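You operate a simulated robot arm through the tools that you are given. There is no shell and no other tool. Be economical: measure what you need, move in short steps, check, and stop when the job is done.

Carry out the task below with a simulated robot arm. There is one attempt and no reset: what you move stays moved.

TASK
Swap the wheel on the clamped pin board at the bench for the yellow one and tighten the nut.
Fine: lay the nut and the old wheel on the bench.

It is judged by the outcome, as a careful person would: the job done as asked, and still so three seconds after it is handed in. It fails if anything else is knocked over, pushed out of place, dropped, spilled or broken.

THE ROBOT
A 7-joint arm with a two-finger parallel gripper, fixed in place. Base frame: the origin is at the foot of the arm, x ahead of it, y to its left, z up; the work surface is at about z = 0. Lengths are in mm, angles in degrees, forces in N, time in s.
With the tool pointing down near the work surface it reaches from about 220 to 580 mm from the base axis. Its first joint turns from -66.0 to 66.0 degrees. Payload 2.5 kg.
Tool frame: the origin (TCP) lies between the finger pads and is the grasp point; the fingertips stand 23 mm ahead of it; z points along the fingers, y is the line along which they close. The gripper opens to 94 mm. The fingers are 38 mm wide and 10 mm thick; the gripper's body (54 by 96 mm) begins 39 mm behind the TCP.
Orientation is that of the tool frame in the base frame, as [roll, pitch, yaw] about the fixed x, y, z axes, in that order (R = Rz(yaw) Ry(pitch) Rx(roll)). With the fingers straight down and closing along the base's y, the tool's x points along the base's -x, its y along +y and its z along -z.

THE INTERFACE
- The arm moves only by the tool step_arm. Its argument "deltas" is a list of rows, each an object (a shift or turn left out is 0, a gripper value left out holds the last) with "dr": the turn, a rotation vector about the tool's x, y, z in units of 6 degrees (1.0 is 6 degrees), a list of three; "travel": the shift along the tool's x, y, z in units of 20 mm (1.0 is 20 mm), a list of three; "fingers": the finger opening in mm, from 0 to 94. In form: [{"dr": [rx, ry, rz], "travel": [x, y, z], "fingers": fingers}, ...]. A call has 1 to 12 rows; each row shifts and turns the commanded pose from where the row before left it, along the tool's axes as they then stand. A call with a number of a shift or a turn outside -1 to 1 is refused whole. A row lasts 0.2 s, in which the tool goes at most 50 mm and 8.6 degrees; a call with a longer step from one row to the next is refused whole, and so is a gripper value outside its range. A pose out of reach is approached as far as the arm can. The call stops where the force on the tool passes 70 N (or 10 N more than at its start, if that is more) or the arm is blocked; 0.2 s more then pass. The fingers move at their own pace (about 108 mm/s each) and stop on an object; they squeeze with about 36 N. The grip force told is the motor's: it shows also when the fingers shut on nothing. Time passes only in rows, and 0.2 s behind the last, so rows that do not move let the fingers close. It gives the time, the measured TCP pose, the force on the tool (base axes), the opening and the grip force at its end, in the units of the frame above (readings bear some noise), and new pictures: "show" is both (left out), scene, wrist or none.
- Cameras (640 x 400 px; columns grow to the right, rows downward): "scene" is fixed at [79.2, -412, 508.5]; the picture's right is [0.99, -0.12, 0.00], its down [-0.10, -0.86, -0.50] and it looks along [0.06, 0.50, -0.86] (base axes); focal length 214 px, centre (320, 200). "wrist" rides on the gripper at [-39, 0, -44] in the tool frame; the picture's right is [0.00, -1.00, 0.00], its down [0.97, 0.00, -0.24] and it looks along [0.24, 0.00, 0.97] (tool axes); focal length 218 px, centre (320, 200).
- measure_at(camera, pixels): for up to 12 pixels [column, row] of the newest picture of that camera ("zoom" is the newest enlarged one), the place [x, y, z] in the base frame of the surface seen there, good to about 3 mm. No time passes.
- zoom(camera, box): a new picture of the part [left, top, right, bottom] of that camera's present view, enlarged. No time passes.
- finish_job(): hands the job in; it is judged then, once.

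Work in short steps. Measure before you move; look again where a grasp or a placing could have gone wrong, and mend it. You have 80 turns and 120 pictures in all, the two below and enlarged ones among them. Open the gripper and draw the arm clear of the work before you hand the job in, unless the task says otherwise; then end with one line.

The tools are called as a command line: name --argument value ..., lists and objects as JSON in quotes. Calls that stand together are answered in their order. step_arm: Moves the arm, as the interface text tells. Its arguments: {"type":"object","properties":{"deltas":{"type":"array","items":{"type":"object","properties":{"dr":{"type":"array","items":{"type":"number"}},"travel":{"type":"array","items":{"type":"number"}},"fingers":{"type":"number"}}}},"show":{"type":"string","enum":["both","scene","wrist","none"]}},"required":["deltas"]} The other tools are called the same way: measure_at (camera, pixels) gives the place of the surface under pixels of a picture; zoom (camera, box) takes an enlarged picture of a part of a camera's view; finish_job () hands the job in.

At the start:

```text
time: 0.0
position: [336.3, 83.6, 265.6]
tcp_rot: [-180.0, 0.0, -180.0]
contact_force: [-0.6, -0.2, -0.3]
width: 93.8
gripper_force: 0.0
```

scene: 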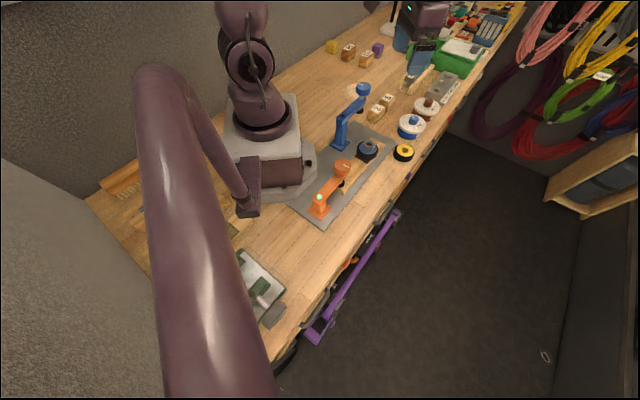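
wrist: 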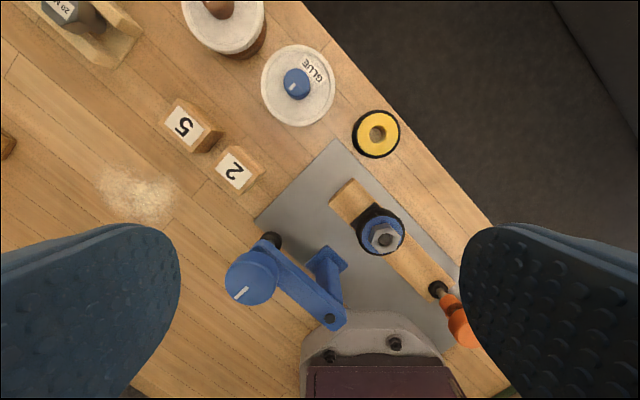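

The wrist view shows the pin board with a blue wheel and nut at about (382,235), and the yellow wheel at (377,133). I'll zoom in and measure both.

zoom --camera "wrist" --box '[300, 80, 500, 340]'

zoom --camera "scene" --box '[290, 70, 450, 230]'

measure_at --camera "wrist" --pixels '[[385, 239], [372, 232], [398, 245], [377, 133], [363, 133], [377, 116], [377, 150], [345, 200], [425, 275], [320, 190], [440, 288], [250, 278]]'

```text
1.54 times, centred on (400, 210) of wrist
```

zoom: 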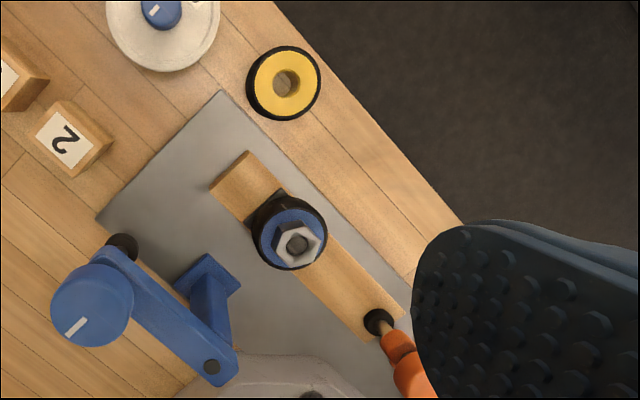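

```text
2.50 times, centred on (370, 150) of scene
```

zoom: 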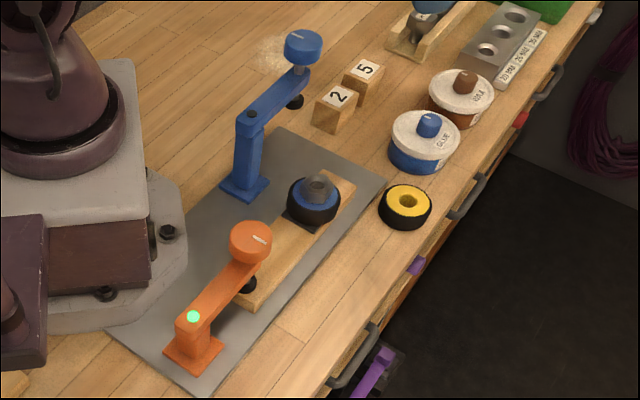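

```text
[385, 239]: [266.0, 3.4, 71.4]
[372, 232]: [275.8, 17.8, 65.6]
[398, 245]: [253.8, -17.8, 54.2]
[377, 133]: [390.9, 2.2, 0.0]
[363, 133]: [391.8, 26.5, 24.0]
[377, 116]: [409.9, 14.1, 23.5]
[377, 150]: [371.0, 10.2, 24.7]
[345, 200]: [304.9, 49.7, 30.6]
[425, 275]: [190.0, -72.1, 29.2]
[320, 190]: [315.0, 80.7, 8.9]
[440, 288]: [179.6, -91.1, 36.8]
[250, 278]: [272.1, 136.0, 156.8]
```

Now I'll measure the clamps and the nut, because the gripper body has to turn next to them.

measure_at --camera "wrist" --pixels '[[330, 320], [345, 268], [325, 255], [290, 275], [265, 260], [270, 240], [310, 295], [455, 310], [465, 330], [438, 290], [230, 270], [275, 285]]'

measure_at --camera "scene" --pixels '[[342, 165], [322, 203], [341, 178], [331, 190], [362, 88], [354, 105], [338, 120], [337, 143], [403, 152], [369, 145], [369, 141], [318, 212]]'

zoom --camera "scene" --box '[340, 120, 420, 170]'

```text
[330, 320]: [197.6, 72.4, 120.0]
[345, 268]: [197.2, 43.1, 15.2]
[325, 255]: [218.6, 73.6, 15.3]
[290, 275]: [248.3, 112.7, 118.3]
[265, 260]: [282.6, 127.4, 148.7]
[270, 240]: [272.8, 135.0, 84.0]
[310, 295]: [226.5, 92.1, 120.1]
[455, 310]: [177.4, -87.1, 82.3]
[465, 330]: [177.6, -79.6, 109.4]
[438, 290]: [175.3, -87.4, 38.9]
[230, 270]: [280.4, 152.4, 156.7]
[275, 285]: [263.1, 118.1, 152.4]
```

```text
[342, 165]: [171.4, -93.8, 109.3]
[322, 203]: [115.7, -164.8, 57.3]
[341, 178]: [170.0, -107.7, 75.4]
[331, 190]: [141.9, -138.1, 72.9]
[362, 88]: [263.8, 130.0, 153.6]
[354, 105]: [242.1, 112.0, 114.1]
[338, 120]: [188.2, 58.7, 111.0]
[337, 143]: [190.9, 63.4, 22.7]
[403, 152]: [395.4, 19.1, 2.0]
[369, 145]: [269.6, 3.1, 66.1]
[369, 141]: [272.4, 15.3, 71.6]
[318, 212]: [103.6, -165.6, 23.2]
```

```text
8.00 times, centred on (380, 145) of scene
```

zoom: 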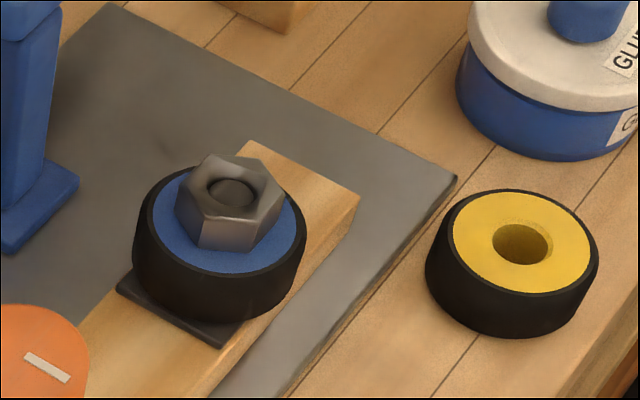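

The blue post is about 96 mm from the nut and its top is at z≈120, so there is clearance. I'll go above the nut at about (268,5) for a close look.

step_arm --deltas '[{"travel": [0.68, -0.79, 0.85], "fingers": 80}, {"travel": [0.68, -0.79, 0.85]}, {"travel": [0.68, -0.79, 0.85]}, {"travel": [0.68, -0.79, 0.85]}, {"travel": [0.68, -0.79, 0.85]}, {}]' --show "wrist"

zoom --camera "wrist" --box '[240, 150, 400, 250]'

```text
time: 1.4
position: [268.2, 2.7, 180.0]
tcp_rot: [180.0, 0.0, -180.0]
contact_force: [-0.4, -0.1, -0.7]
width: 80.3
gripper_force: 0.1
```

wrist: 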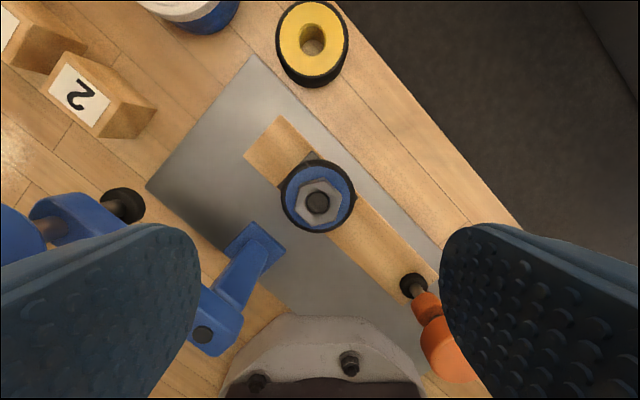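

```text
4.00 times, centred on (320, 200) of wrist
```

zoom: 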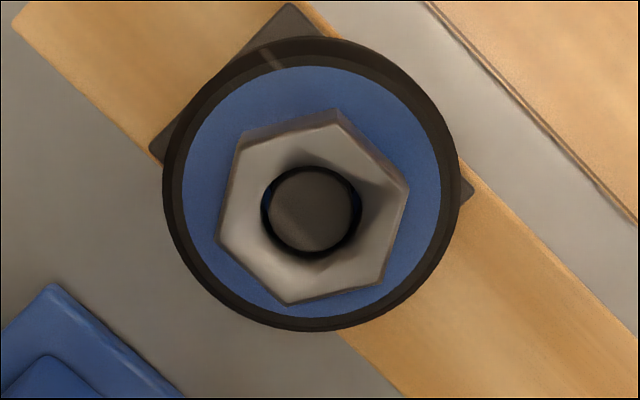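

measure_at --camera "zoom" --pixels '[[310, 212], [255, 150], [335, 130], [395, 190], [375, 275], [290, 290], [232, 228], [205, 160], [430, 200], [310, 315], [270, 80], [320, 250]]'

```text
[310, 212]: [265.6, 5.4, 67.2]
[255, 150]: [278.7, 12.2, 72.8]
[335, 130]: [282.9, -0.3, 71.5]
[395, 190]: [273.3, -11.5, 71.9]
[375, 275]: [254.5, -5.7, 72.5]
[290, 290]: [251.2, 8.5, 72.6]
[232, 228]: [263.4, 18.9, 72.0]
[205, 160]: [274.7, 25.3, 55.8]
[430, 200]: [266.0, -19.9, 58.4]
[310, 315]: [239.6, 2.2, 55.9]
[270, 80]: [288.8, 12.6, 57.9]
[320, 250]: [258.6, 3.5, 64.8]
```

The nut spans z 57–72 and is centred at about (267.3, 3.7). Its flat normals lie 15° and 75° clockwise of the current jaw line, so I'll turn +75° to leave the most room for unscrewing counter-clockwise.

step_arm --deltas '[{"travel": [0.045, 0.05, 0], "dr": [0, 0, 1], "fingers": 60}, {"dr": [0, 0, 1]}, {"dr": [0, 0, 1]}, {"dr": [0, 0, 1]}, {"dr": [0, 0, 1]}, {"dr": [0, 0, 1]}, {"dr": [0, 0, 1]}, {"dr": [0, 0, 1]}, {"dr": [0, 0, 1]}, {"dr": [0, 0, 1]}, {"dr": [0, 0, 1]}, {"dr": [0, 0, 1]}]' --show "none"

step_arm --deltas '[{"dr": [0, 0, 0.5], "travel": [0, 0, 1]}, {"travel": [0, 0, 1]}, {}]' --show "wrist"

zoom --camera "wrist" --box '[200, 150, 440, 300]'

```text
time: 4.0
position: [267.4, 3.8, 180.9]
tcp_rot: [-180.0, 0.1, 107.9]
contact_force: [-0.6, 0.1, -0.2]
width: 59.8
gripper_force: 0.2
```

```text
time: 4.8
position: [266.6, 5.1, 141.9]
tcp_rot: [-179.9, 0.1, 105.0]
contact_force: [0.0, 0.0, -0.5]
width: 59.9
gripper_force: 0.0
```

wrist: 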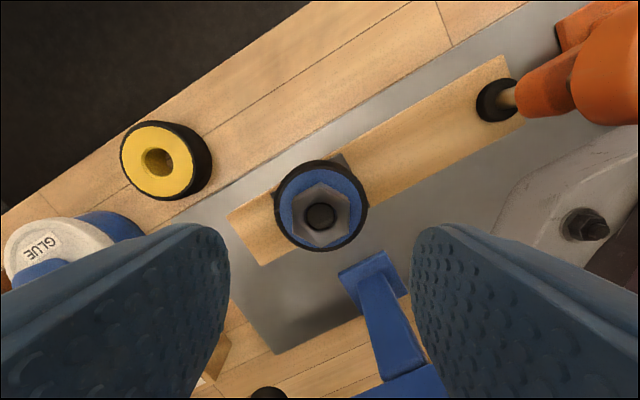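

```text
2.67 times, centred on (320, 225) of wrist
```

zoom: 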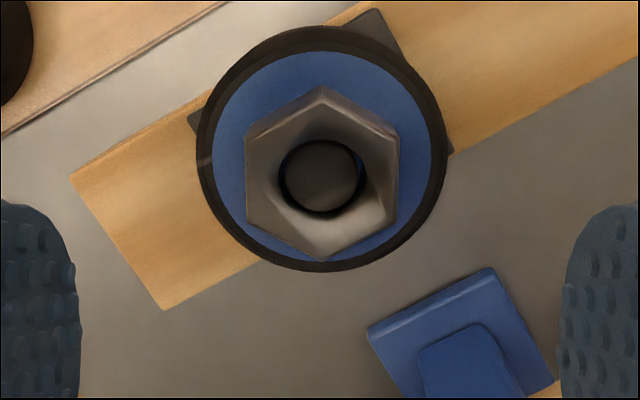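

The flats are aligned with the jaws (vertical in the zoom). I'll descend to TCP z≈83 and close.

step_arm --deltas '[{"travel": [0, 0, 0.98]}, {"travel": [0, 0, 0.98]}, {"travel": [0, 0, 0.98]}, {}]' --show "wrist"

step_arm --deltas '[{"fingers": 20}, {}, {}]' --show "wrist"

```text
time: 5.8
position: [268.2, 4.6, 83.9]
tcp_rot: [179.9, 0.0, 105.0]
contact_force: [-0.4, 0.5, 0.0]
width: 60.2
gripper_force: 0.1
```

wrist: 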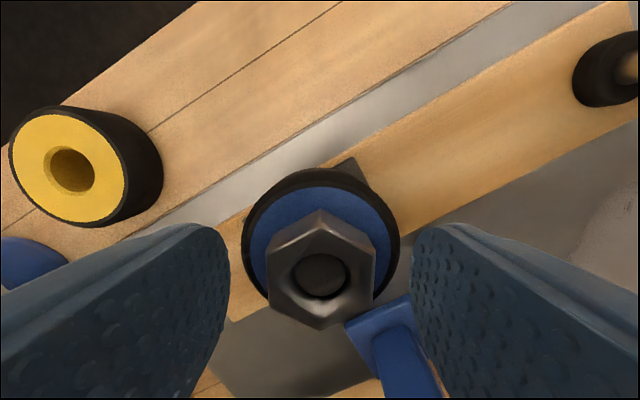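

```text
time: 6.6
position: [266.1, 4.6, 84.6]
tcp_rot: [-180.0, 0.0, 105.1]
contact_force: [-1.6, 0.3, -0.1]
width: 31.1
gripper_force: 36.4
```

wrist: 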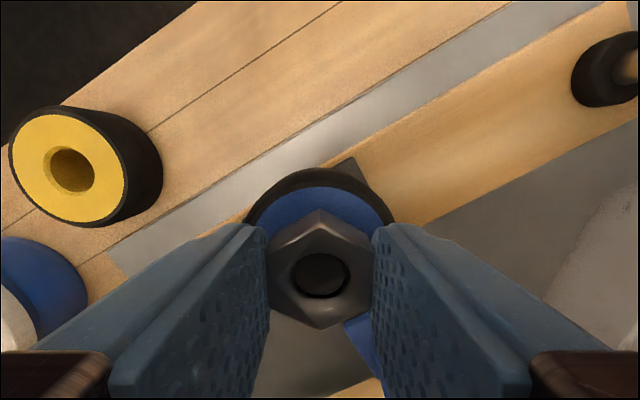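

The nut is gripped at 31 mm. I'll turn it counter-clockwise (negative z) and watch the force and height.

step_arm --deltas '[{"dr": [0, 0, -1]}, {"dr": [0, 0, -1]}, {"dr": [0, 0, -1]}, {"dr": [0, 0, -1]}, {"dr": [0, 0, -1]}, {"dr": [0, 0, -1]}]' --show "wrist"

```text
time: 8.0
position: [266.7, 4.8, 84.7]
tcp_rot: [-180.0, -0.2, 141.2]
contact_force: [-13.2, 1.9, 33.0]
width: 31.3
gripper_force: 36.1
```

wrist: 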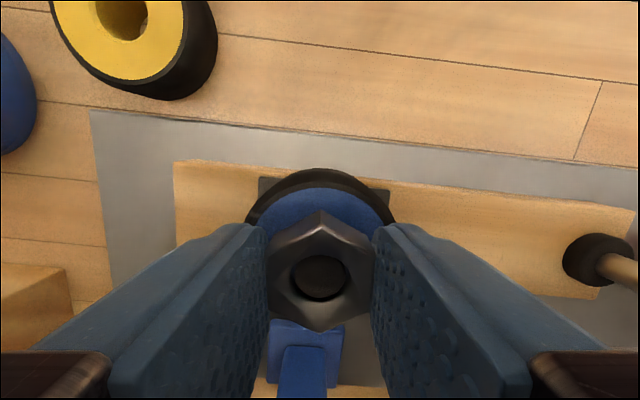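

The tool is being pushed up with +33 N, so the nut is climbing the thread. I'll raise a little to find the pitch.

step_arm --deltas '[{"travel": [0, 0, -0.015]}, {}]' --show "none"

step_arm --deltas '[{"travel": [0, 0, -0.01]}, {}]' --show "none"

```text
time: 8.6
position: [268.0, 3.9, 83.2]
tcp_rot: [-179.9, -0.1, 141.1]
contact_force: [-12.0, 4.2, 17.6]
width: 31.4
gripper_force: 36.2
```

```text
time: 9.2
position: [268.1, 4.2, 84.3]
tcp_rot: [-179.9, 0.1, 141.0]
contact_force: [-8.5, 1.3, 1.8]
width: 31.4
gripper_force: 35.9
```

0.5 mm cancelled the force over 36°, which gives a pitch of about 5 mm per turn. I'll continue with a coordinated rise.

step_arm --deltas '[{"dr": [0, 0, -1], "travel": [0, 0, -0.0042]}, {"dr": [0, 0, -1], "travel": [0, 0, -0.0042]}, {"dr": [0, 0, -1], "travel": [0, 0, -0.0042]}, {"dr": [0, 0, -1], "travel": [0, 0, -0.0042]}, {"dr": [0, 0, -1], "travel": [0, 0, -0.0042]}, {"dr": [0, 0, -1], "travel": [0, 0, -0.0042]}, {"dr": [0, 0, -1], "travel": [0, 0, -0.0042]}, {"dr": [0, 0, -1], "travel": [0, 0, -0.0042]}, {"dr": [0, 0, -1], "travel": [0, 0, -0.0042]}, {"dr": [0, 0, -1], "travel": [0, 0, -0.0042]}, {"dr": [0, 0, -1], "travel": [0, 0, -0.0042]}, {"dr": [0, 0, -1], "travel": [0, 0, -0.0042]}]' --show "none"

step_arm --deltas '[{"dr": [0, 0, -1], "travel": [0, 0, -0.0042]}, {"dr": [0, 0, -1], "travel": [0, 0, -0.0042]}, {"dr": [0, 0, -1], "travel": [0, 0, -0.0042]}, {"dr": [0, 0, -1], "travel": [0, 0, -0.0042]}, {"dr": [0, 0, -1], "travel": [0, 0, -0.0042]}, {"dr": [0, 0, -1], "travel": [0, 0, -0.0042]}]' --show "wrist"

```text
time: 11.8
position: [268.6, 3.9, 84.0]
tcp_rot: [-180.0, 0.1, -146.7]
contact_force: [-2.6, -0.8, 29.5]
width: 31.1
gripper_force: 36.6
```

```text
time: 13.2
position: [267.0, 3.9, 85.4]
tcp_rot: [-180.0, 0.0, -110.9]
contact_force: [5.8, -10.6, 13.4]
width: 31.2
gripper_force: 35.6
```

wrist: 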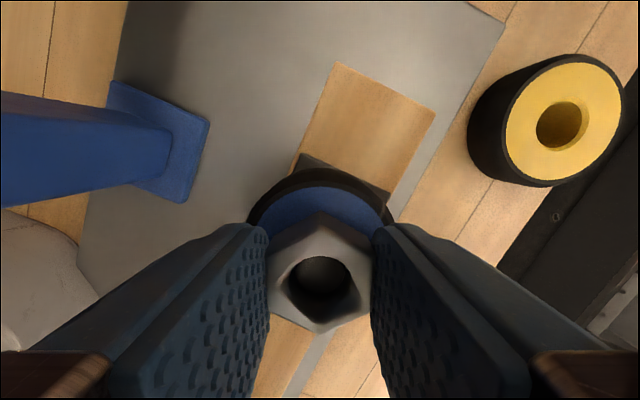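

The nut is coming up and the pin now sits deeper inside it. I'll continue another 36°, checking the joint range.

step_arm --deltas '[{"dr": [0, 0, -1], "travel": [0, 0, -0.0045]}, {"dr": [0, 0, -1], "travel": [0, 0, -0.0045]}, {"dr": [0, 0, -1], "travel": [0, 0, -0.0045]}, {"dr": [0, 0, -1], "travel": [0, 0, -0.0045]}, {"dr": [0, 0, -1], "travel": [0, 0, -0.0045]}, {"dr": [0, 0, -1], "travel": [0, 0, -0.0045]}]' --show "none"

step_arm --deltas '[{"dr": [0, 0, -1], "travel": [0, 0, -0.0045]}, {"dr": [0, 0, -1], "travel": [0, 0, -0.0045]}, {"dr": [0, 0, -1], "travel": [0, 0, -0.0045]}, {"dr": [0, 0, -1], "travel": [0, 0, -0.0045]}, {"dr": [0, 0, -1], "travel": [0, 0, -0.0045]}, {"dr": [0, 0, -1], "travel": [0, 0, -0.0045]}]' --show "wrist"

```text
time: 14.6
position: [267.1, 4.5, 84.8]
tcp_rot: [-179.9, -0.2, -74.8]
contact_force: [2.7, -15.3, 35.6]
width: 31.5
gripper_force: 36.1
```

```text
time: 16.0
position: [267.3, 5.7, 87.5]
tcp_rot: [-179.9, 0.0, -38.7]
contact_force: [-0.3, -0.8, 41.9]
width: 31.1
gripper_force: 35.9
```

wrist: 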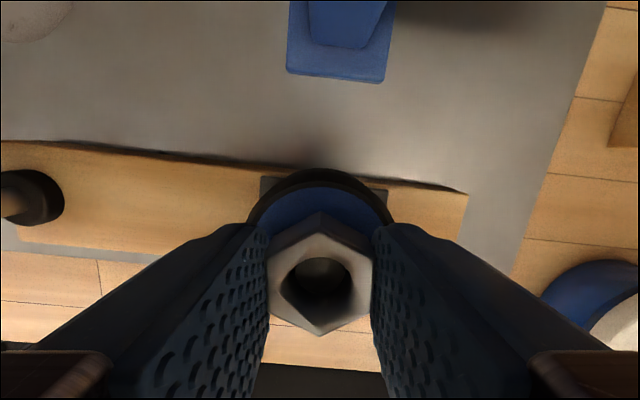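

I've turned 216° and the upward force has built to 42 N. I'll relieve it by raising 0.7 mm, then continue.

step_arm --deltas '[{"travel": [0, 0, -0.035]}, {"dr": [0, 0, -1], "travel": [0, 0, -0.0045]}, {"dr": [0, 0, -1], "travel": [0, 0, -0.0045]}, {"dr": [0, 0, -1], "travel": [0, 0, -0.0045]}, {}]' --show "none"

step_arm --deltas '[{"dr": [0, 0, -1], "travel": [0, 0, -0.0045]}, {"dr": [0, 0, -1], "travel": [0, 0, -0.0045]}, {}]' --show "none"

```text
time: 17.2
position: [266.3, 4.4, 87.5]
tcp_rot: [-179.8, 0.0, -20.8]
contact_force: [4.3, 11.3, 26.2]
width: 31.6
gripper_force: 35.9
```

```text
time: 18.0
position: [267.5, 4.0, 86.9]
tcp_rot: [-179.8, -0.1, -8.9]
contact_force: [5.3, 13.2, 21.3]
width: 31.3
gripper_force: 36.0
```

That's 246° so far and the joint is probably near its limit. I'll open, turn back 240°, and regrasp.

step_arm --deltas '[{"fingers": 54}, {}, {"dr": [0, 0, 1]}, {"dr": [0, 0, 1]}, {"dr": [0, 0, 1]}, {"dr": [0, 0, 1]}, {"dr": [0, 0, 1]}, {"dr": [0, 0, 1]}, {"dr": [0, 0, 1]}, {"dr": [0, 0, 1]}, {"dr": [0, 0, 1]}, {"dr": [0, 0, 1]}]' --show "wrist"

step_arm --deltas '[{"dr": [0, 0, 1]}, {"dr": [0, 0, 1]}, {"dr": [0, 0, 1]}, {"dr": [0, 0, 1]}, {"dr": [0, 0, 1]}, {"dr": [0, 0, 1]}, {"dr": [0, 0, 1]}, {"dr": [0, 0, 1]}, {"dr": [0, 0, 1]}, {"dr": [0, 0, 1]}, {"dr": [0, 0, 1]}, {"dr": [0, 0, 1]}]' --show "none"

step_arm --deltas '[{"dr": [0, 0, 1]}, {"dr": [0, 0, 1]}, {"dr": [0, 0, 1]}, {"dr": [0, 0, 1]}, {"dr": [0, 0, 1]}, {"dr": [0, 0, 1]}, {"dr": [0, 0, 1]}, {"dr": [0, 0, 1]}, {"dr": [0, 0, 1]}, {"dr": [0, 0, 1]}, {"dr": [0, 0, 1]}, {"dr": [0, 0, 1]}]' --show "none"

step_arm --deltas '[{"dr": [0, 0, 1]}, {"dr": [0, 0, 1]}, {"dr": [0, 0, 1]}, {"dr": [0, 0, 1]}, {"dr": [0, 0, 1]}, {"dr": [0, 0, 1]}, {}]' --show "wrist"

```text
time: 20.6
position: [267.2, 4.0, 87.3]
tcp_rot: [179.9, 0.0, -69.1]
contact_force: [-0.2, 0.3, 0.4]
width: 53.9
gripper_force: 0.0
```

wrist: 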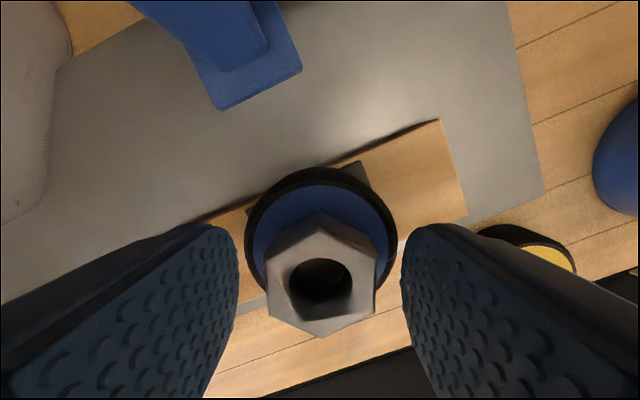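

```text
time: 23.2
position: [267.6, 5.7, 88.8]
tcp_rot: [-180.0, 0.0, -141.1]
contact_force: [0.6, -0.5, 0.3]
width: 54.1
gripper_force: 0.1
```

```text
time: 25.8
position: [268.9, 4.2, 87.5]
tcp_rot: [179.9, 0.0, 146.9]
contact_force: [0.5, 0.1, -0.7]
width: 54.1
gripper_force: 0.0
```

```text
time: 27.4
position: [266.5, 5.1, 88.3]
tcp_rot: [-180.0, -0.1, 110.9]
contact_force: [-0.2, -0.2, -0.3]
width: 53.8
gripper_force: 0.1
```

wrist: 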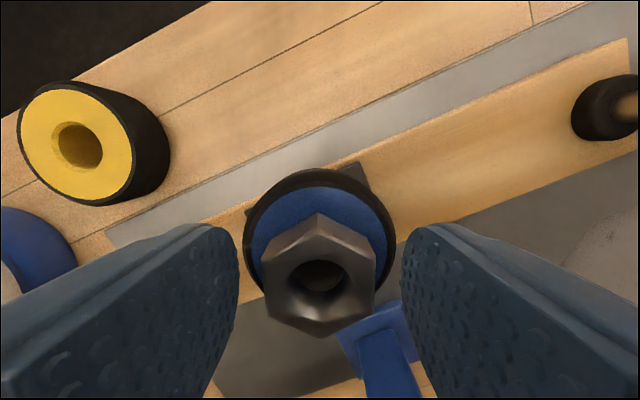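

The nut is still aligned with the jaws. I'll regrasp and keep unscrewing.

step_arm --deltas '[{"fingers": 20}, {}, {}, {"dr": [0, 0, -1], "travel": [0, 0, -0.0045]}, {"dr": [0, 0, -1], "travel": [0, 0, -0.0045]}, {"dr": [0, 0, -1], "travel": [0, 0, -0.0045]}, {"dr": [0, 0, -1], "travel": [0, 0, -0.0045]}, {"dr": [0, 0, -1], "travel": [0, 0, -0.0045]}, {"dr": [0, 0, -1], "travel": [0, 0, -0.0045]}, {"dr": [0, 0, -1], "travel": [0, 0, -0.0045]}, {"dr": [0, 0, -1], "travel": [0, 0, -0.0045]}]' --show "none"

step_arm --deltas '[{"dr": [0, 0, -1], "travel": [0, 0, -0.0045]}, {"dr": [0, 0, -1], "travel": [0, 0, -0.0045]}, {"dr": [0, 0, -1], "travel": [0, 0, -0.0045]}, {"dr": [0, 0, -1], "travel": [0, 0, -0.0045]}, {"dr": [0, 0, -1], "travel": [0, 0, -0.0045]}, {"dr": [0, 0, -1], "travel": [0, 0, -0.0045]}, {"dr": [0, 0, -1], "travel": [0, 0, -0.0045]}, {"dr": [0, 0, -1], "travel": [0, 0, -0.0045]}, {"dr": [0, 0, -1], "travel": [0, 0, -0.0045]}, {"dr": [0, 0, -1], "travel": [0, 0, -0.0045]}]' --show "wrist"

```text
time: 29.8
position: [267.0, 4.8, 88.1]
tcp_rot: [180.0, 0.0, 159.1]
contact_force: [0.6, -3.0, 0.1]
width: 31.2
gripper_force: 36.2
```

```text
time: 32.0
position: [268.7, 4.8, 87.7]
tcp_rot: [-180.0, 0.0, -140.8]
contact_force: [0.4, 7.1, 4.5]
width: 31.3
gripper_force: 35.9
```

wrist: 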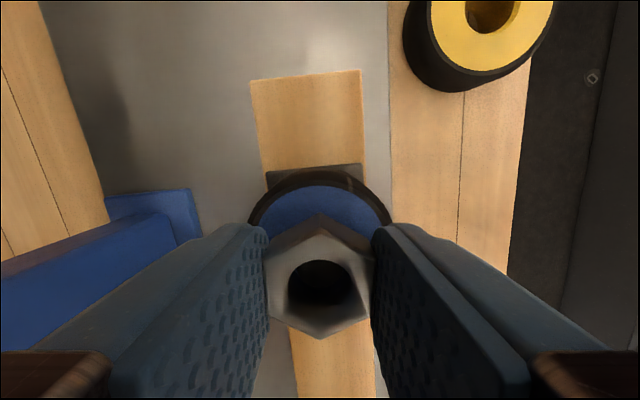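

step_arm --deltas '[{"dr": [0, 0, -1], "travel": [0, 0, -0.0045]}, {"dr": [0, 0, -1], "travel": [0, 0, -0.0045]}, {"dr": [0, 0, -1], "travel": [0, 0, -0.0045]}, {"dr": [0, 0, -1], "travel": [0, 0, -0.0045]}, {"dr": [0, 0, -1], "travel": [0, 0, -0.0045]}, {"dr": [0, 0, -1], "travel": [0, 0, -0.0045]}, {"dr": [0, 0, -1], "travel": [0, 0, -0.0045]}, {"dr": [0, 0, -1], "travel": [0, 0, -0.0045]}, {"dr": [0, 0, -1], "travel": [0, 0, -0.0045]}, {"dr": [0, 0, -1], "travel": [0, 0, -0.0045]}]' --show "none"

step_arm --deltas '[{"travel": [0, 0, -0.05]}, {}]' --show "none"

```text
time: 34.2
position: [267.5, 5.2, 89.7]
tcp_rot: [-180.0, 0.0, -81.0]
contact_force: [-0.1, -1.0, -0.9]
width: 31.1
gripper_force: 36.2
```

```text
time: 34.8
position: [268.0, 4.8, 90.6]
tcp_rot: [-180.0, 0.0, -81.0]
contact_force: [0.8, -0.1, -0.7]
width: 31.2
gripper_force: 35.8
```

A 1 mm lift adds no force, so the nut is free. I'll lift it clear and look.

step_arm --deltas '[{"travel": [0, 0, -0.5]}, {"travel": [0, 0, -1]}, {"travel": [0, 0, -1]}, {"travel": [0, 0, -1]}, {"travel": [0, 0, -1]}, {}]'

zoom --camera "scene" --box '[300, 30, 460, 170]'

measure_at --camera "scene" --pixels '[[340, 80], [320, 95], [310, 115], [360, 75], [376, 114], [386, 101], [318, 130], [385, 80], [330, 72], [411, 126]]'

```text
time: 36.2
position: [268.3, 5.2, 181.8]
tcp_rot: [179.9, 0.0, -81.1]
contact_force: [0.2, 0.9, -0.3]
width: 31.1
gripper_force: 36.0
```

scene: 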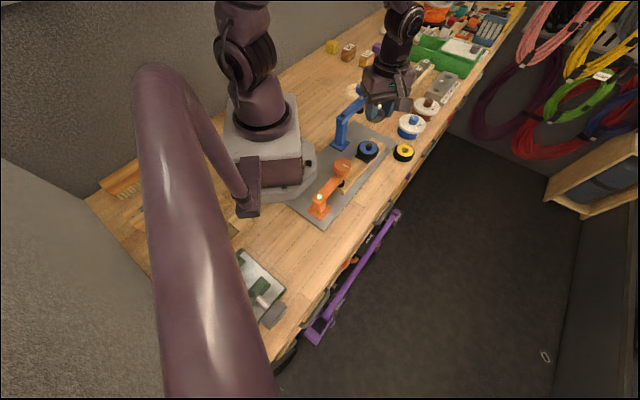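
wrist: 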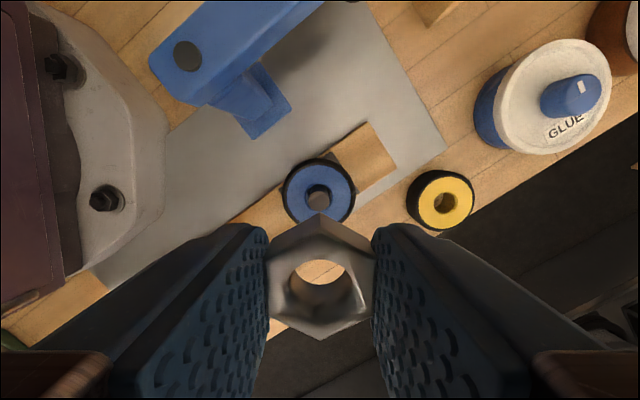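

```text
2.86 times, centred on (380, 100) of scene
```

zoom: 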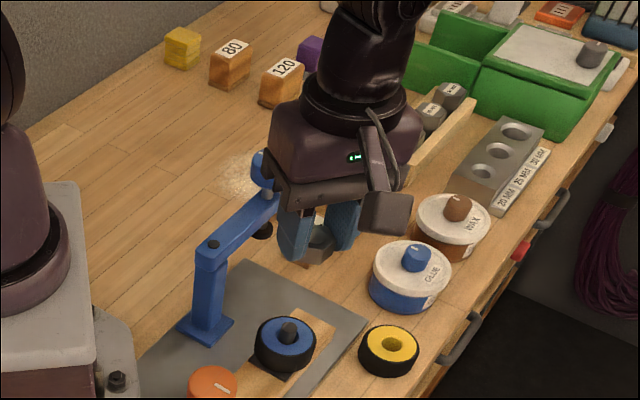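

```text
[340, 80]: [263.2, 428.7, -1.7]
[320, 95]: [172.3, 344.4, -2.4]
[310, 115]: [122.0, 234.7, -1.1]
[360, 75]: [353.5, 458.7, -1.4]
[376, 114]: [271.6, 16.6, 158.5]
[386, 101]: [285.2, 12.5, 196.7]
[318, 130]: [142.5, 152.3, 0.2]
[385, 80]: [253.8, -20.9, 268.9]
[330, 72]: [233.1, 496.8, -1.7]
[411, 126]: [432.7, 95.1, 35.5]
```

The nut is out and the old wheel has stayed on the pin. I'll raise it, turn back to yaw 180, and head for the clear bench area near (300,260).

step_arm --deltas '[{"dr": [0, 0, 1], "travel": [0, 0, -0.6]}, {"dr": [0, 0, 1], "travel": [0, 0, -0.6]}, {"dr": [0, 0, 1], "travel": [0, 0, -0.6]}, {"dr": [0, 0, 1], "travel": [0, 0, -0.6]}, {"dr": [0, 0, 1], "travel": [0, 0, -0.6]}, {"dr": [0, 0, 1]}, {"dr": [0, 0, 1]}, {"dr": [0, 0, 1]}, {"dr": [0, 0, 1]}, {"dr": [0, 0, 1]}, {"dr": [0, 0, 1]}, {"dr": [0, 0, 1]}]' --show "none"

step_arm --deltas '[{"dr": [0, 0, 1]}, {"dr": [0, 0, 1]}, {"dr": [0, 0, 1]}, {"dr": [0, 0, 1]}, {"dr": [0, 0, 0.5]}, {"travel": [-0.3, 1, 0]}, {"travel": [-0.3, 1, 0]}, {"travel": [-0.3, 1, 0]}, {"travel": [-0.3, 1, 0]}, {"travel": [-0.3, 1, 0]}, {"travel": [0, 1, 0]}, {}]' --show "wrist"

```text
time: 38.8
position: [267.1, 4.1, 240.4]
tcp_rot: [-180.0, 0.0, -153.1]
contact_force: [0.3, -0.2, -0.6]
width: 31.3
gripper_force: 35.9
```

```text
time: 41.4
position: [298.1, 125.4, 241.6]
tcp_rot: [180.0, 0.0, -180.0]
contact_force: [1.0, -0.4, -0.9]
width: 31.0
gripper_force: 36.2
```

wrist: 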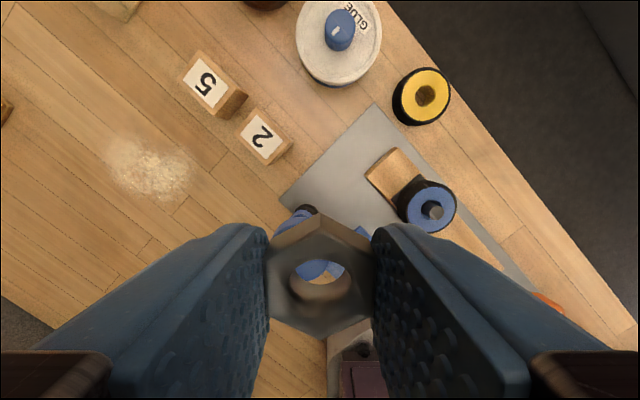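

measure_at --camera "wrist" --pixels '[[210, 80], [262, 137], [200, 200], [130, 170], [130, 250], [60, 300], [160, 210], [110, 80], [250, 190]]'

```text
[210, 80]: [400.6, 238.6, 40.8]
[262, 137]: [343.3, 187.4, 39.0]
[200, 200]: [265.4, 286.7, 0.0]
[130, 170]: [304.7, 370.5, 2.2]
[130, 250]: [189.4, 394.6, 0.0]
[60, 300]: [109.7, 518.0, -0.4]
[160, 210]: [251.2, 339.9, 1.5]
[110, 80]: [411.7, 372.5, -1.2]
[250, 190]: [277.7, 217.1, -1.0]
```

The block tops are at z≈40, and the spot (285,245) is clear. I'll move over it and descend.

step_arm --deltas '[{"travel": [0.11, 1, 0]}, {"travel": [0.11, 1, 0]}, {"travel": [0.11, 1, 0]}, {"travel": [0.11, 1, 0]}, {"travel": [0.11, 1, 0]}, {"travel": [0.1, 0.98, 0]}, {"travel": [0, 0, 1]}, {"travel": [0, 0, 1]}, {"travel": [0, 0, 1]}, {"travel": [0, 0, 1]}, {"travel": [0, 0, 1]}, {}]' --show "wrist"

step_arm --deltas '[{"travel": [0, 0, 1]}, {"travel": [0, 0, 1]}, {"travel": [0, 0, 1]}, {"travel": [0, 0, 1]}, {"travel": [0, 0, 1]}, {"travel": [0, 0, 0.4]}, {}]' --show "wrist"

```text
time: 44.0
position: [286.7, 242.9, 141.2]
tcp_rot: [-180.0, 0.0, 179.9]
contact_force: [0.8, 0.5, -1.4]
width: 31.3
gripper_force: 36.0
```

wrist: 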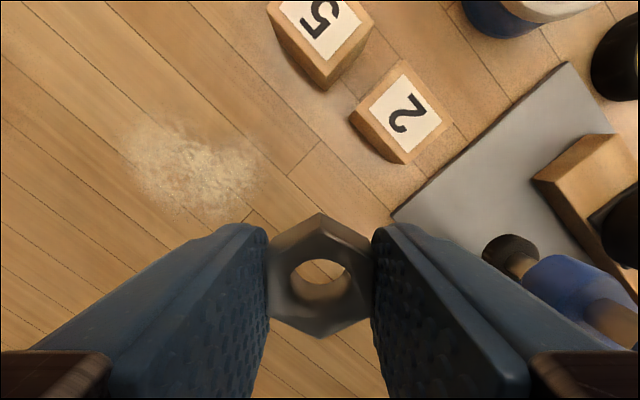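

```text
time: 45.6
position: [284.5, 244.6, 32.0]
tcp_rot: [-179.9, 0.0, 179.9]
contact_force: [0.7, -0.5, -1.2]
width: 31.1
gripper_force: 35.9
```

wrist: 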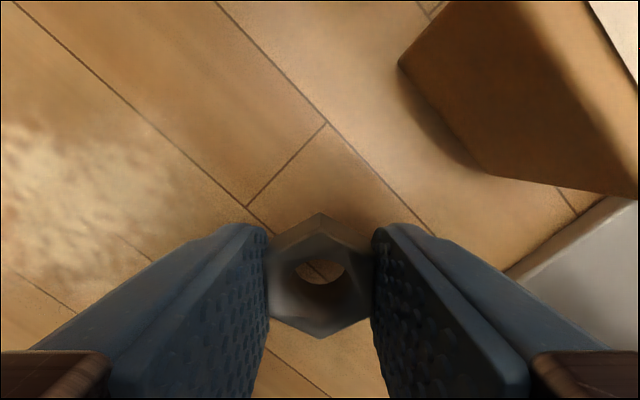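

step_arm --deltas '[{"travel": [0, 0, 0.1]}, {"travel": [0, 0, 0.05]}, {}]' --show "none"

step_arm --deltas '[{"travel": [0, 0, 0.04]}, {}]' --show "none"

```text
time: 46.4
position: [283.8, 244.2, 29.4]
tcp_rot: [-180.0, 0.0, -179.9]
contact_force: [0.0, 0.4, 0.1]
width: 31.3
gripper_force: 36.5
```

```text
time: 47.0
position: [284.2, 244.2, 29.4]
tcp_rot: [179.9, 0.0, 179.9]
contact_force: [0.5, -0.4, -1.3]
width: 31.2
gripper_force: 35.9
```

step_arm --deltas '[{"travel": [0, 0, 0.05]}, {}]' --show "none"

step_arm --deltas '[{"travel": [0, 0, 0.05]}, {}]' --show "none"

```text
time: 47.6
position: [281.9, 243.6, 27.4]
tcp_rot: [180.0, 0.1, -179.9]
contact_force: [0.4, -0.2, -1.4]
width: 31.3
gripper_force: 36.5
```

```text
time: 48.2
position: [283.4, 245.2, 27.0]
tcp_rot: [-179.9, -0.1, -180.0]
contact_force: [-0.3, -0.4, -0.5]
width: 31.0
gripper_force: 36.7
```

step_arm --deltas '[{"travel": [0, 0, 0.04]}, {}]' --show "none"

step_arm --deltas '[{"travel": [0, 0, 0.04]}, {}]' --show "wrist"

```text
time: 48.8
position: [283.3, 244.6, 26.6]
tcp_rot: [-179.9, 0.0, 180.0]
contact_force: [0.0, -0.2, 0.0]
width: 31.3
gripper_force: 36.1
```

```text
time: 49.4
position: [284.2, 244.7, 24.8]
tcp_rot: [180.0, -0.1, -179.9]
contact_force: [-2.2, -2.2, 8.7]
width: 31.2
gripper_force: 35.4
```

wrist: 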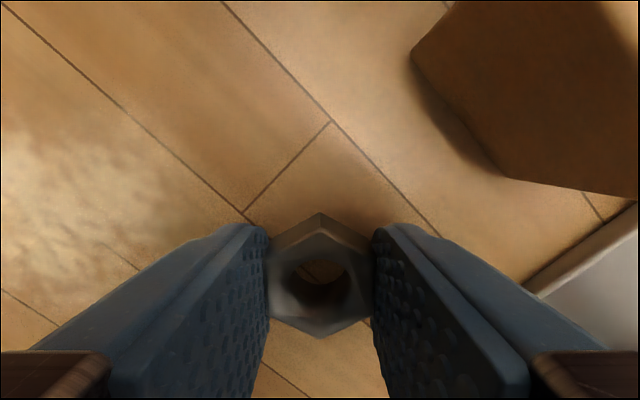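

Contact is 8.7 N, so the nut rests on the bench. I'll release it, rise, and return toward the wheel.

step_arm --deltas '[{"fingers": 52}, {}, {"travel": [0, 0, -1]}, {"travel": [0, 0, -1]}, {"travel": [0, 0, -1]}, {"travel": [0, 0, -1]}, {"travel": [0, 0, -1]}, {"travel": [0, 0, -1]}, {"travel": [0, 0, -1]}, {"travel": [0, 0, -1]}, {"travel": [0, 0, -1]}, {"travel": [0, 0, -1]}]' --show "wrist"

step_arm --deltas '[{"travel": [0.07, -1, 0], "fingers": 80}, {"travel": [0.07, -1, 0]}, {"travel": [0.07, -1, 0]}, {"travel": [0.07, -1, 0]}, {"travel": [0.07, -1, 0]}, {"travel": [0.07, -1, 0]}, {"travel": [0.07, -1, 0]}, {"travel": [0.07, -1, 0]}, {"travel": [0.07, -1, 0]}, {"travel": [0.07, -1, 0]}, {"travel": [0.07, -1, 0]}, {"travel": [0.07, -1, 0]}]' --show "none"

step_arm --deltas '[{"travel": [0, 0, 1]}, {"travel": [0, 0, 1]}, {"travel": [0, 0, 0.5]}, {}]' --show "wrist"

zoom --camera "wrist" --box '[240, 150, 400, 250]'

```text
time: 52.0
position: [283.7, 243.1, 223.5]
tcp_rot: [-180.0, 0.0, 180.0]
contact_force: [1.4, 0.4, -0.2]
width: 51.9
gripper_force: 0.2
```

wrist: 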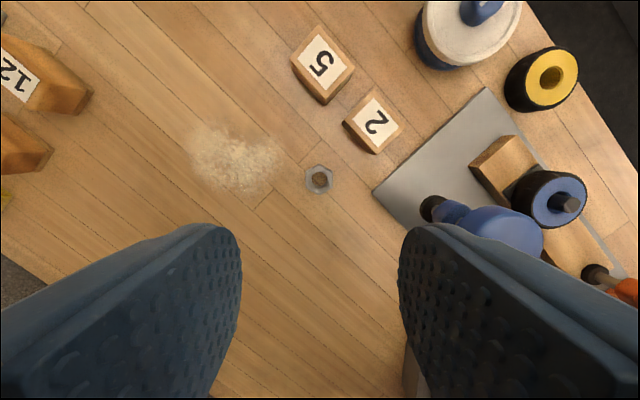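

```text
time: 54.6
position: [269.9, 4.4, 225.4]
tcp_rot: [180.0, 0.0, 179.9]
contact_force: [-0.7, 0.9, -0.7]
width: 79.9
gripper_force: 0.0
```

```text
time: 55.6
position: [269.0, 2.6, 175.1]
tcp_rot: [179.9, 0.0, -179.9]
contact_force: [0.1, 0.6, -0.7]
width: 79.7
gripper_force: 0.1
```

wrist: 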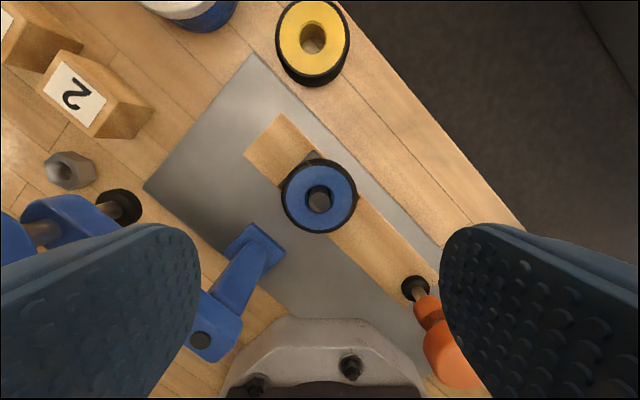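

```text
4.00 times, centred on (320, 200) of wrist
```

zoom: 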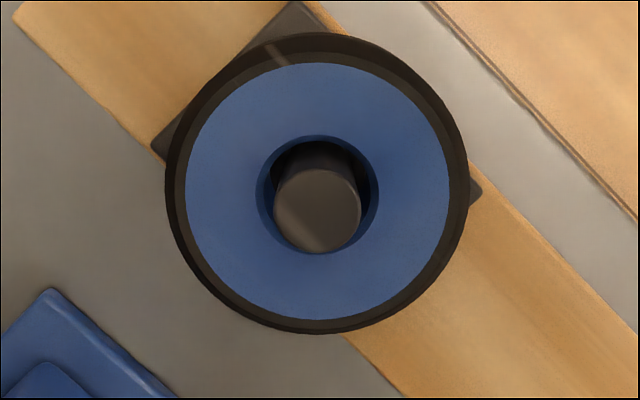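

The wheel is centred below at about (267,4), top z≈57. I'll descend to TCP z≈66 and grip the tyre.

step_arm --deltas '[{"travel": [0.05, 0.05, 0.9]}, {"travel": [0, 0, 0.9]}, {"travel": [0, 0, 0.9]}, {"travel": [0, 0, 0.9]}, {"travel": [0, 0, 0.9]}, {"travel": [0, 0, 0.9]}, {}]' --show "wrist"

step_arm --deltas '[{"fingers": 48}, {}, {}]' --show "wrist"

```text
time: 57.2
position: [267.2, 2.9, 66.9]
tcp_rot: [-180.0, 0.0, -180.0]
contact_force: [0.2, 0.6, -0.2]
width: 79.5
gripper_force: 0.0
```

wrist: 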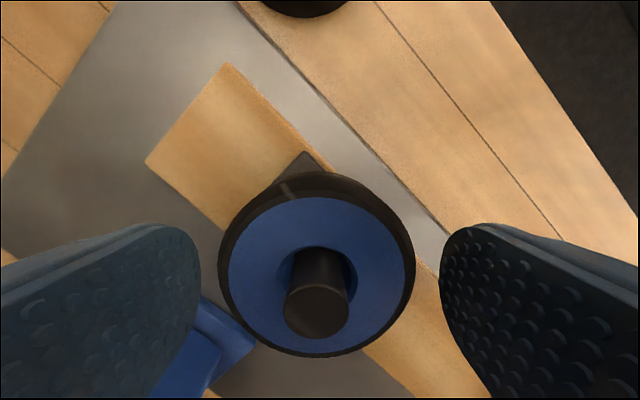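

```text
time: 58.0
position: [266.6, 2.9, 67.2]
tcp_rot: [-180.0, 0.0, 180.0]
contact_force: [0.1, 0.8, 0.0]
width: 58.0
gripper_force: 36.2
```

wrist: 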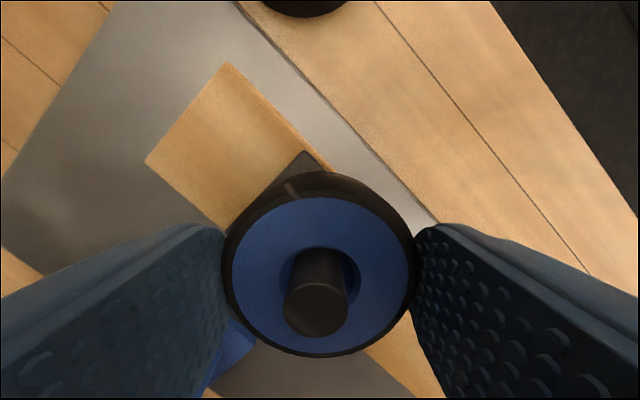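

The wheel is gripped at 58 mm. I'll lift it straight off the pin.

step_arm --deltas '[{"travel": [0, 0, -0.5]}, {"travel": [0, 0, -0.5]}, {"travel": [0, 0, -1]}, {"travel": [0, 0, -1]}, {"travel": [0, 0, -1]}, {"travel": [0, 0, -1]}, {"travel": [0, 0, -1]}, {"travel": [0, 0, -1]}, {"travel": [0, 0, -1]}, {"travel": [0, 0, -1]}, {}]'

zoom --camera "scene" --box '[340, 100, 420, 170]'

```text
time: 60.4
position: [266.5, 5.6, 246.1]
tcp_rot: [-179.9, 0.0, 180.0]
contact_force: [-0.5, 0.2, -1.4]
width: 57.8
gripper_force: 36.0
```

scene: 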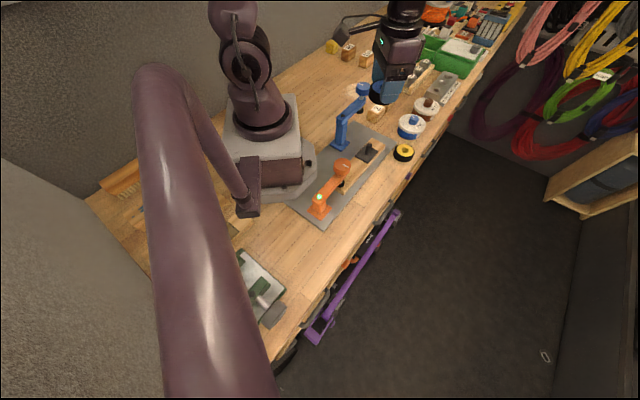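
wrist: 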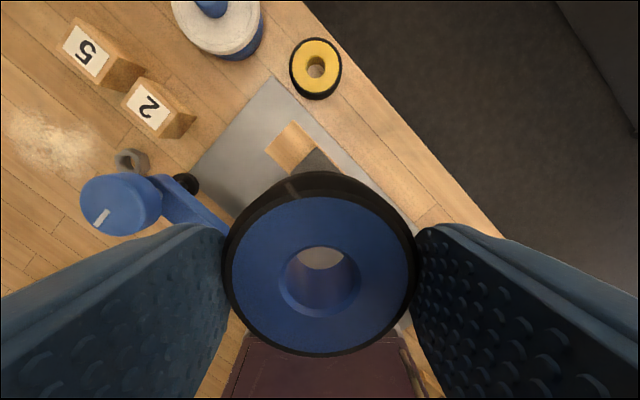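

```text
5.71 times, centred on (380, 135) of scene
```

zoom: 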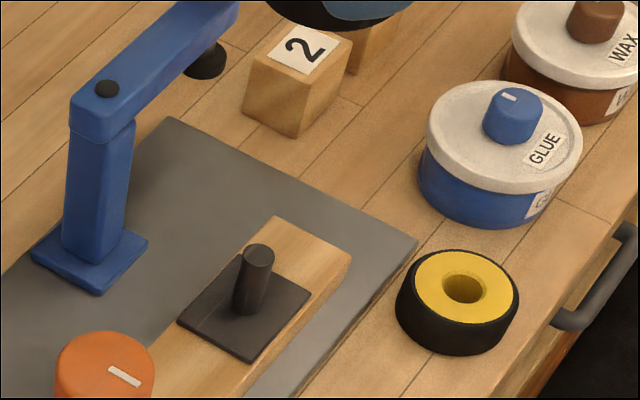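

The pin is bare now. I'll take the old wheel to clear bench near (215,265), short of the powder patch and the nut.

step_arm --deltas '[{"travel": [0.2, 1, 0]}, {"travel": [0.2, 1, 0]}, {"travel": [0.2, 1, 0]}, {"travel": [0.2, 1, 0]}, {"travel": [0.2, 1, 0]}, {"travel": [0.2, 1, 0]}, {"travel": [0.2, 1, 0]}, {"travel": [0.2, 1, 0]}, {"travel": [0.2, 1, 0]}, {"travel": [0.2, 1, 0]}, {"travel": [0.2, 1, 0]}, {"travel": [0.2, 1, 0]}]' --show "none"

step_arm --deltas '[{"travel": [0.2, 1, 0]}, {"travel": [0, 0, 1]}, {"travel": [0, 0, 1]}, {"travel": [0, 0, 1]}, {"travel": [0, 0, 1]}, {"travel": [0, 0, 1]}, {"travel": [0, 0, 1]}, {}]' --show "wrist"

```text
time: 63.0
position: [218.4, 244.8, 247.8]
tcp_rot: [180.0, 0.0, -179.9]
contact_force: [0.0, 0.0, -0.6]
width: 58.2
gripper_force: 35.5
```

```text
time: 64.8
position: [215.3, 262.3, 128.7]
tcp_rot: [-180.0, 0.0, 179.9]
contact_force: [-0.2, -0.1, -0.2]
width: 57.8
gripper_force: 35.8
```

wrist: 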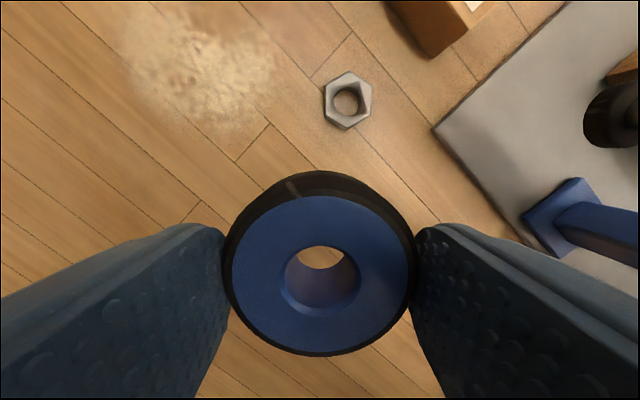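

measure_at --camera "wrist" --pixels '[[330, 85], [345, 73], [370, 85], [365, 118], [347, 126], [328, 110]]'

step_arm --deltas '[{"travel": [0, 0, 1]}, {"travel": [0, 0, 1]}, {"travel": [0, 0, 1]}, {"travel": [0, 0, 1]}, {"travel": [0, 0, 0.5]}, {}]' --show "none"

```text
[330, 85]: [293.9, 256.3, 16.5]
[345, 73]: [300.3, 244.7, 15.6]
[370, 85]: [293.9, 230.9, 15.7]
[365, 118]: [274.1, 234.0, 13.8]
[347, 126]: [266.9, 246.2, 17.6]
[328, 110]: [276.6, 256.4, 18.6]
```

```text
time: 66.2
position: [215.8, 265.1, 37.0]
tcp_rot: [180.0, 0.0, 180.0]
contact_force: [-0.3, 0.5, -1.9]
width: 57.9
gripper_force: 36.2
```

step_arm --deltas '[{"travel": [0, 0, 0.05]}, {"travel": [0, 0, 0.05]}, {}]' --show "none"

step_arm --deltas '[{"travel": [0, 0, 0.05]}, {}]' --show "none"

```text
time: 67.0
position: [214.0, 265.8, 36.6]
tcp_rot: [179.9, 0.0, 179.9]
contact_force: [-0.1, 0.8, 10.8]
width: 58.0
gripper_force: 36.1
```

```text
time: 67.6
position: [213.5, 265.1, 35.2]
tcp_rot: [179.9, 0.1, -179.9]
contact_force: [-8.2, -4.2, 45.3]
width: 58.1
gripper_force: 35.9
```

The wheel is on the bench. I'll back off 1 mm, release, rise, and head toward the yellow wheel at (391,10).

step_arm --deltas '[{"travel": [0, 0, -0.06]}, {"fingers": 80}, {}, {"travel": [0, 0, -1]}, {"travel": [0, 0, -1]}, {"travel": [0, 0, -1]}, {"travel": [0, 0, -1]}, {"travel": [0, 0, -1]}, {"travel": [0, 0, -1]}, {"travel": [0, 0, -1]}, {"travel": [0, 0, -1]}, {"travel": [0, 0, -1]}]' --show "wrist"

step_arm --deltas '[{"travel": [-0.7, -1, 0]}, {"travel": [-0.7, -1, 0]}, {"travel": [-0.7, -1, 0]}, {"travel": [-0.7, -1, 0]}, {"travel": [-0.7, -1, 0]}, {"travel": [-0.7, -1, 0]}, {"travel": [-0.7, -1, 0]}, {"travel": [-0.7, -1, 0]}, {"travel": [-0.7, -1, 0]}, {"travel": [-0.7, -1, 0]}, {"travel": [-0.7, -1, 0]}, {"travel": [-0.7, -1, 0]}]' --show "none"

step_arm --deltas '[{"travel": [-0.45, -0.75, 0]}, {"travel": [0, 0, 1]}, {"travel": [0, 0, 1]}, {"travel": [0, 0, 1]}, {}]' --show "wrist"

measure_at --camera "wrist" --pixels '[[320, 160], [320, 240], [285, 195], [355, 195]]'

```text
time: 70.2
position: [214.1, 263.6, 214.8]
tcp_rot: [180.0, 0.0, 179.9]
contact_force: [0.0, 0.1, 0.8]
width: 79.9
gripper_force: 0.0
```

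wrist: 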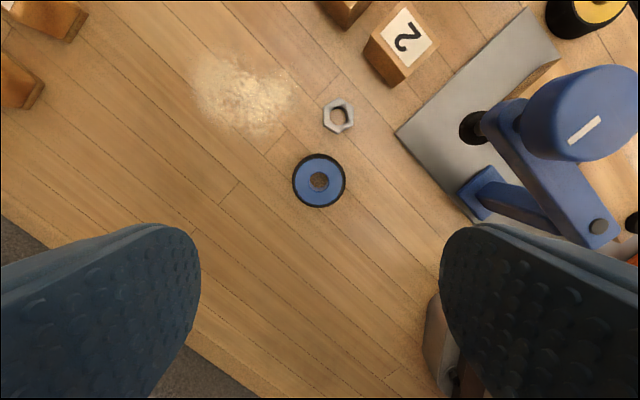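

```text
time: 72.8
position: [382.2, 24.9, 215.4]
tcp_rot: [180.0, 0.0, -180.0]
contact_force: [0.1, 0.3, 0.1]
width: 79.9
gripper_force: 0.0
```

```text
time: 74.0
position: [391.3, 10.1, 156.5]
tcp_rot: [-180.0, -0.1, -180.0]
contact_force: [1.0, -0.1, 0.1]
width: 79.7
gripper_force: 0.0
```

wrist: 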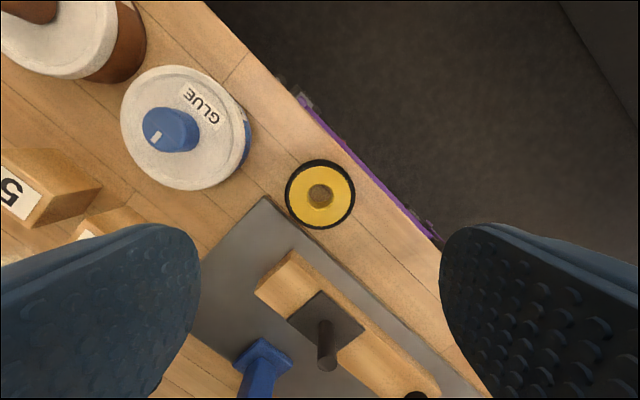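

```text
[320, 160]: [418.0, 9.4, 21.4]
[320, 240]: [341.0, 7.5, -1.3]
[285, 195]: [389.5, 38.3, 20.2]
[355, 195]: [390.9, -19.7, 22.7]
```

The yellow wheel is centred at about (389.5, 9). I'll check the clearance to the glue jar and the plate for the fingers.

measure_at --camera "wrist" --pixels '[[240, 150], [225, 175], [185, 187], [238, 110], [250, 140], [235, 170], [265, 200], [290, 235], [288, 255]]'

```text
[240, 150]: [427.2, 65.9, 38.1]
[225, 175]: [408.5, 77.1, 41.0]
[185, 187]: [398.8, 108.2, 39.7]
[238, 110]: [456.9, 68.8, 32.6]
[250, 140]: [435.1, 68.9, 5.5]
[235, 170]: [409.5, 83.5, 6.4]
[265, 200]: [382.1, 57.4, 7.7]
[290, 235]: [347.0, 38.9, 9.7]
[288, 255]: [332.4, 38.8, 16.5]
```

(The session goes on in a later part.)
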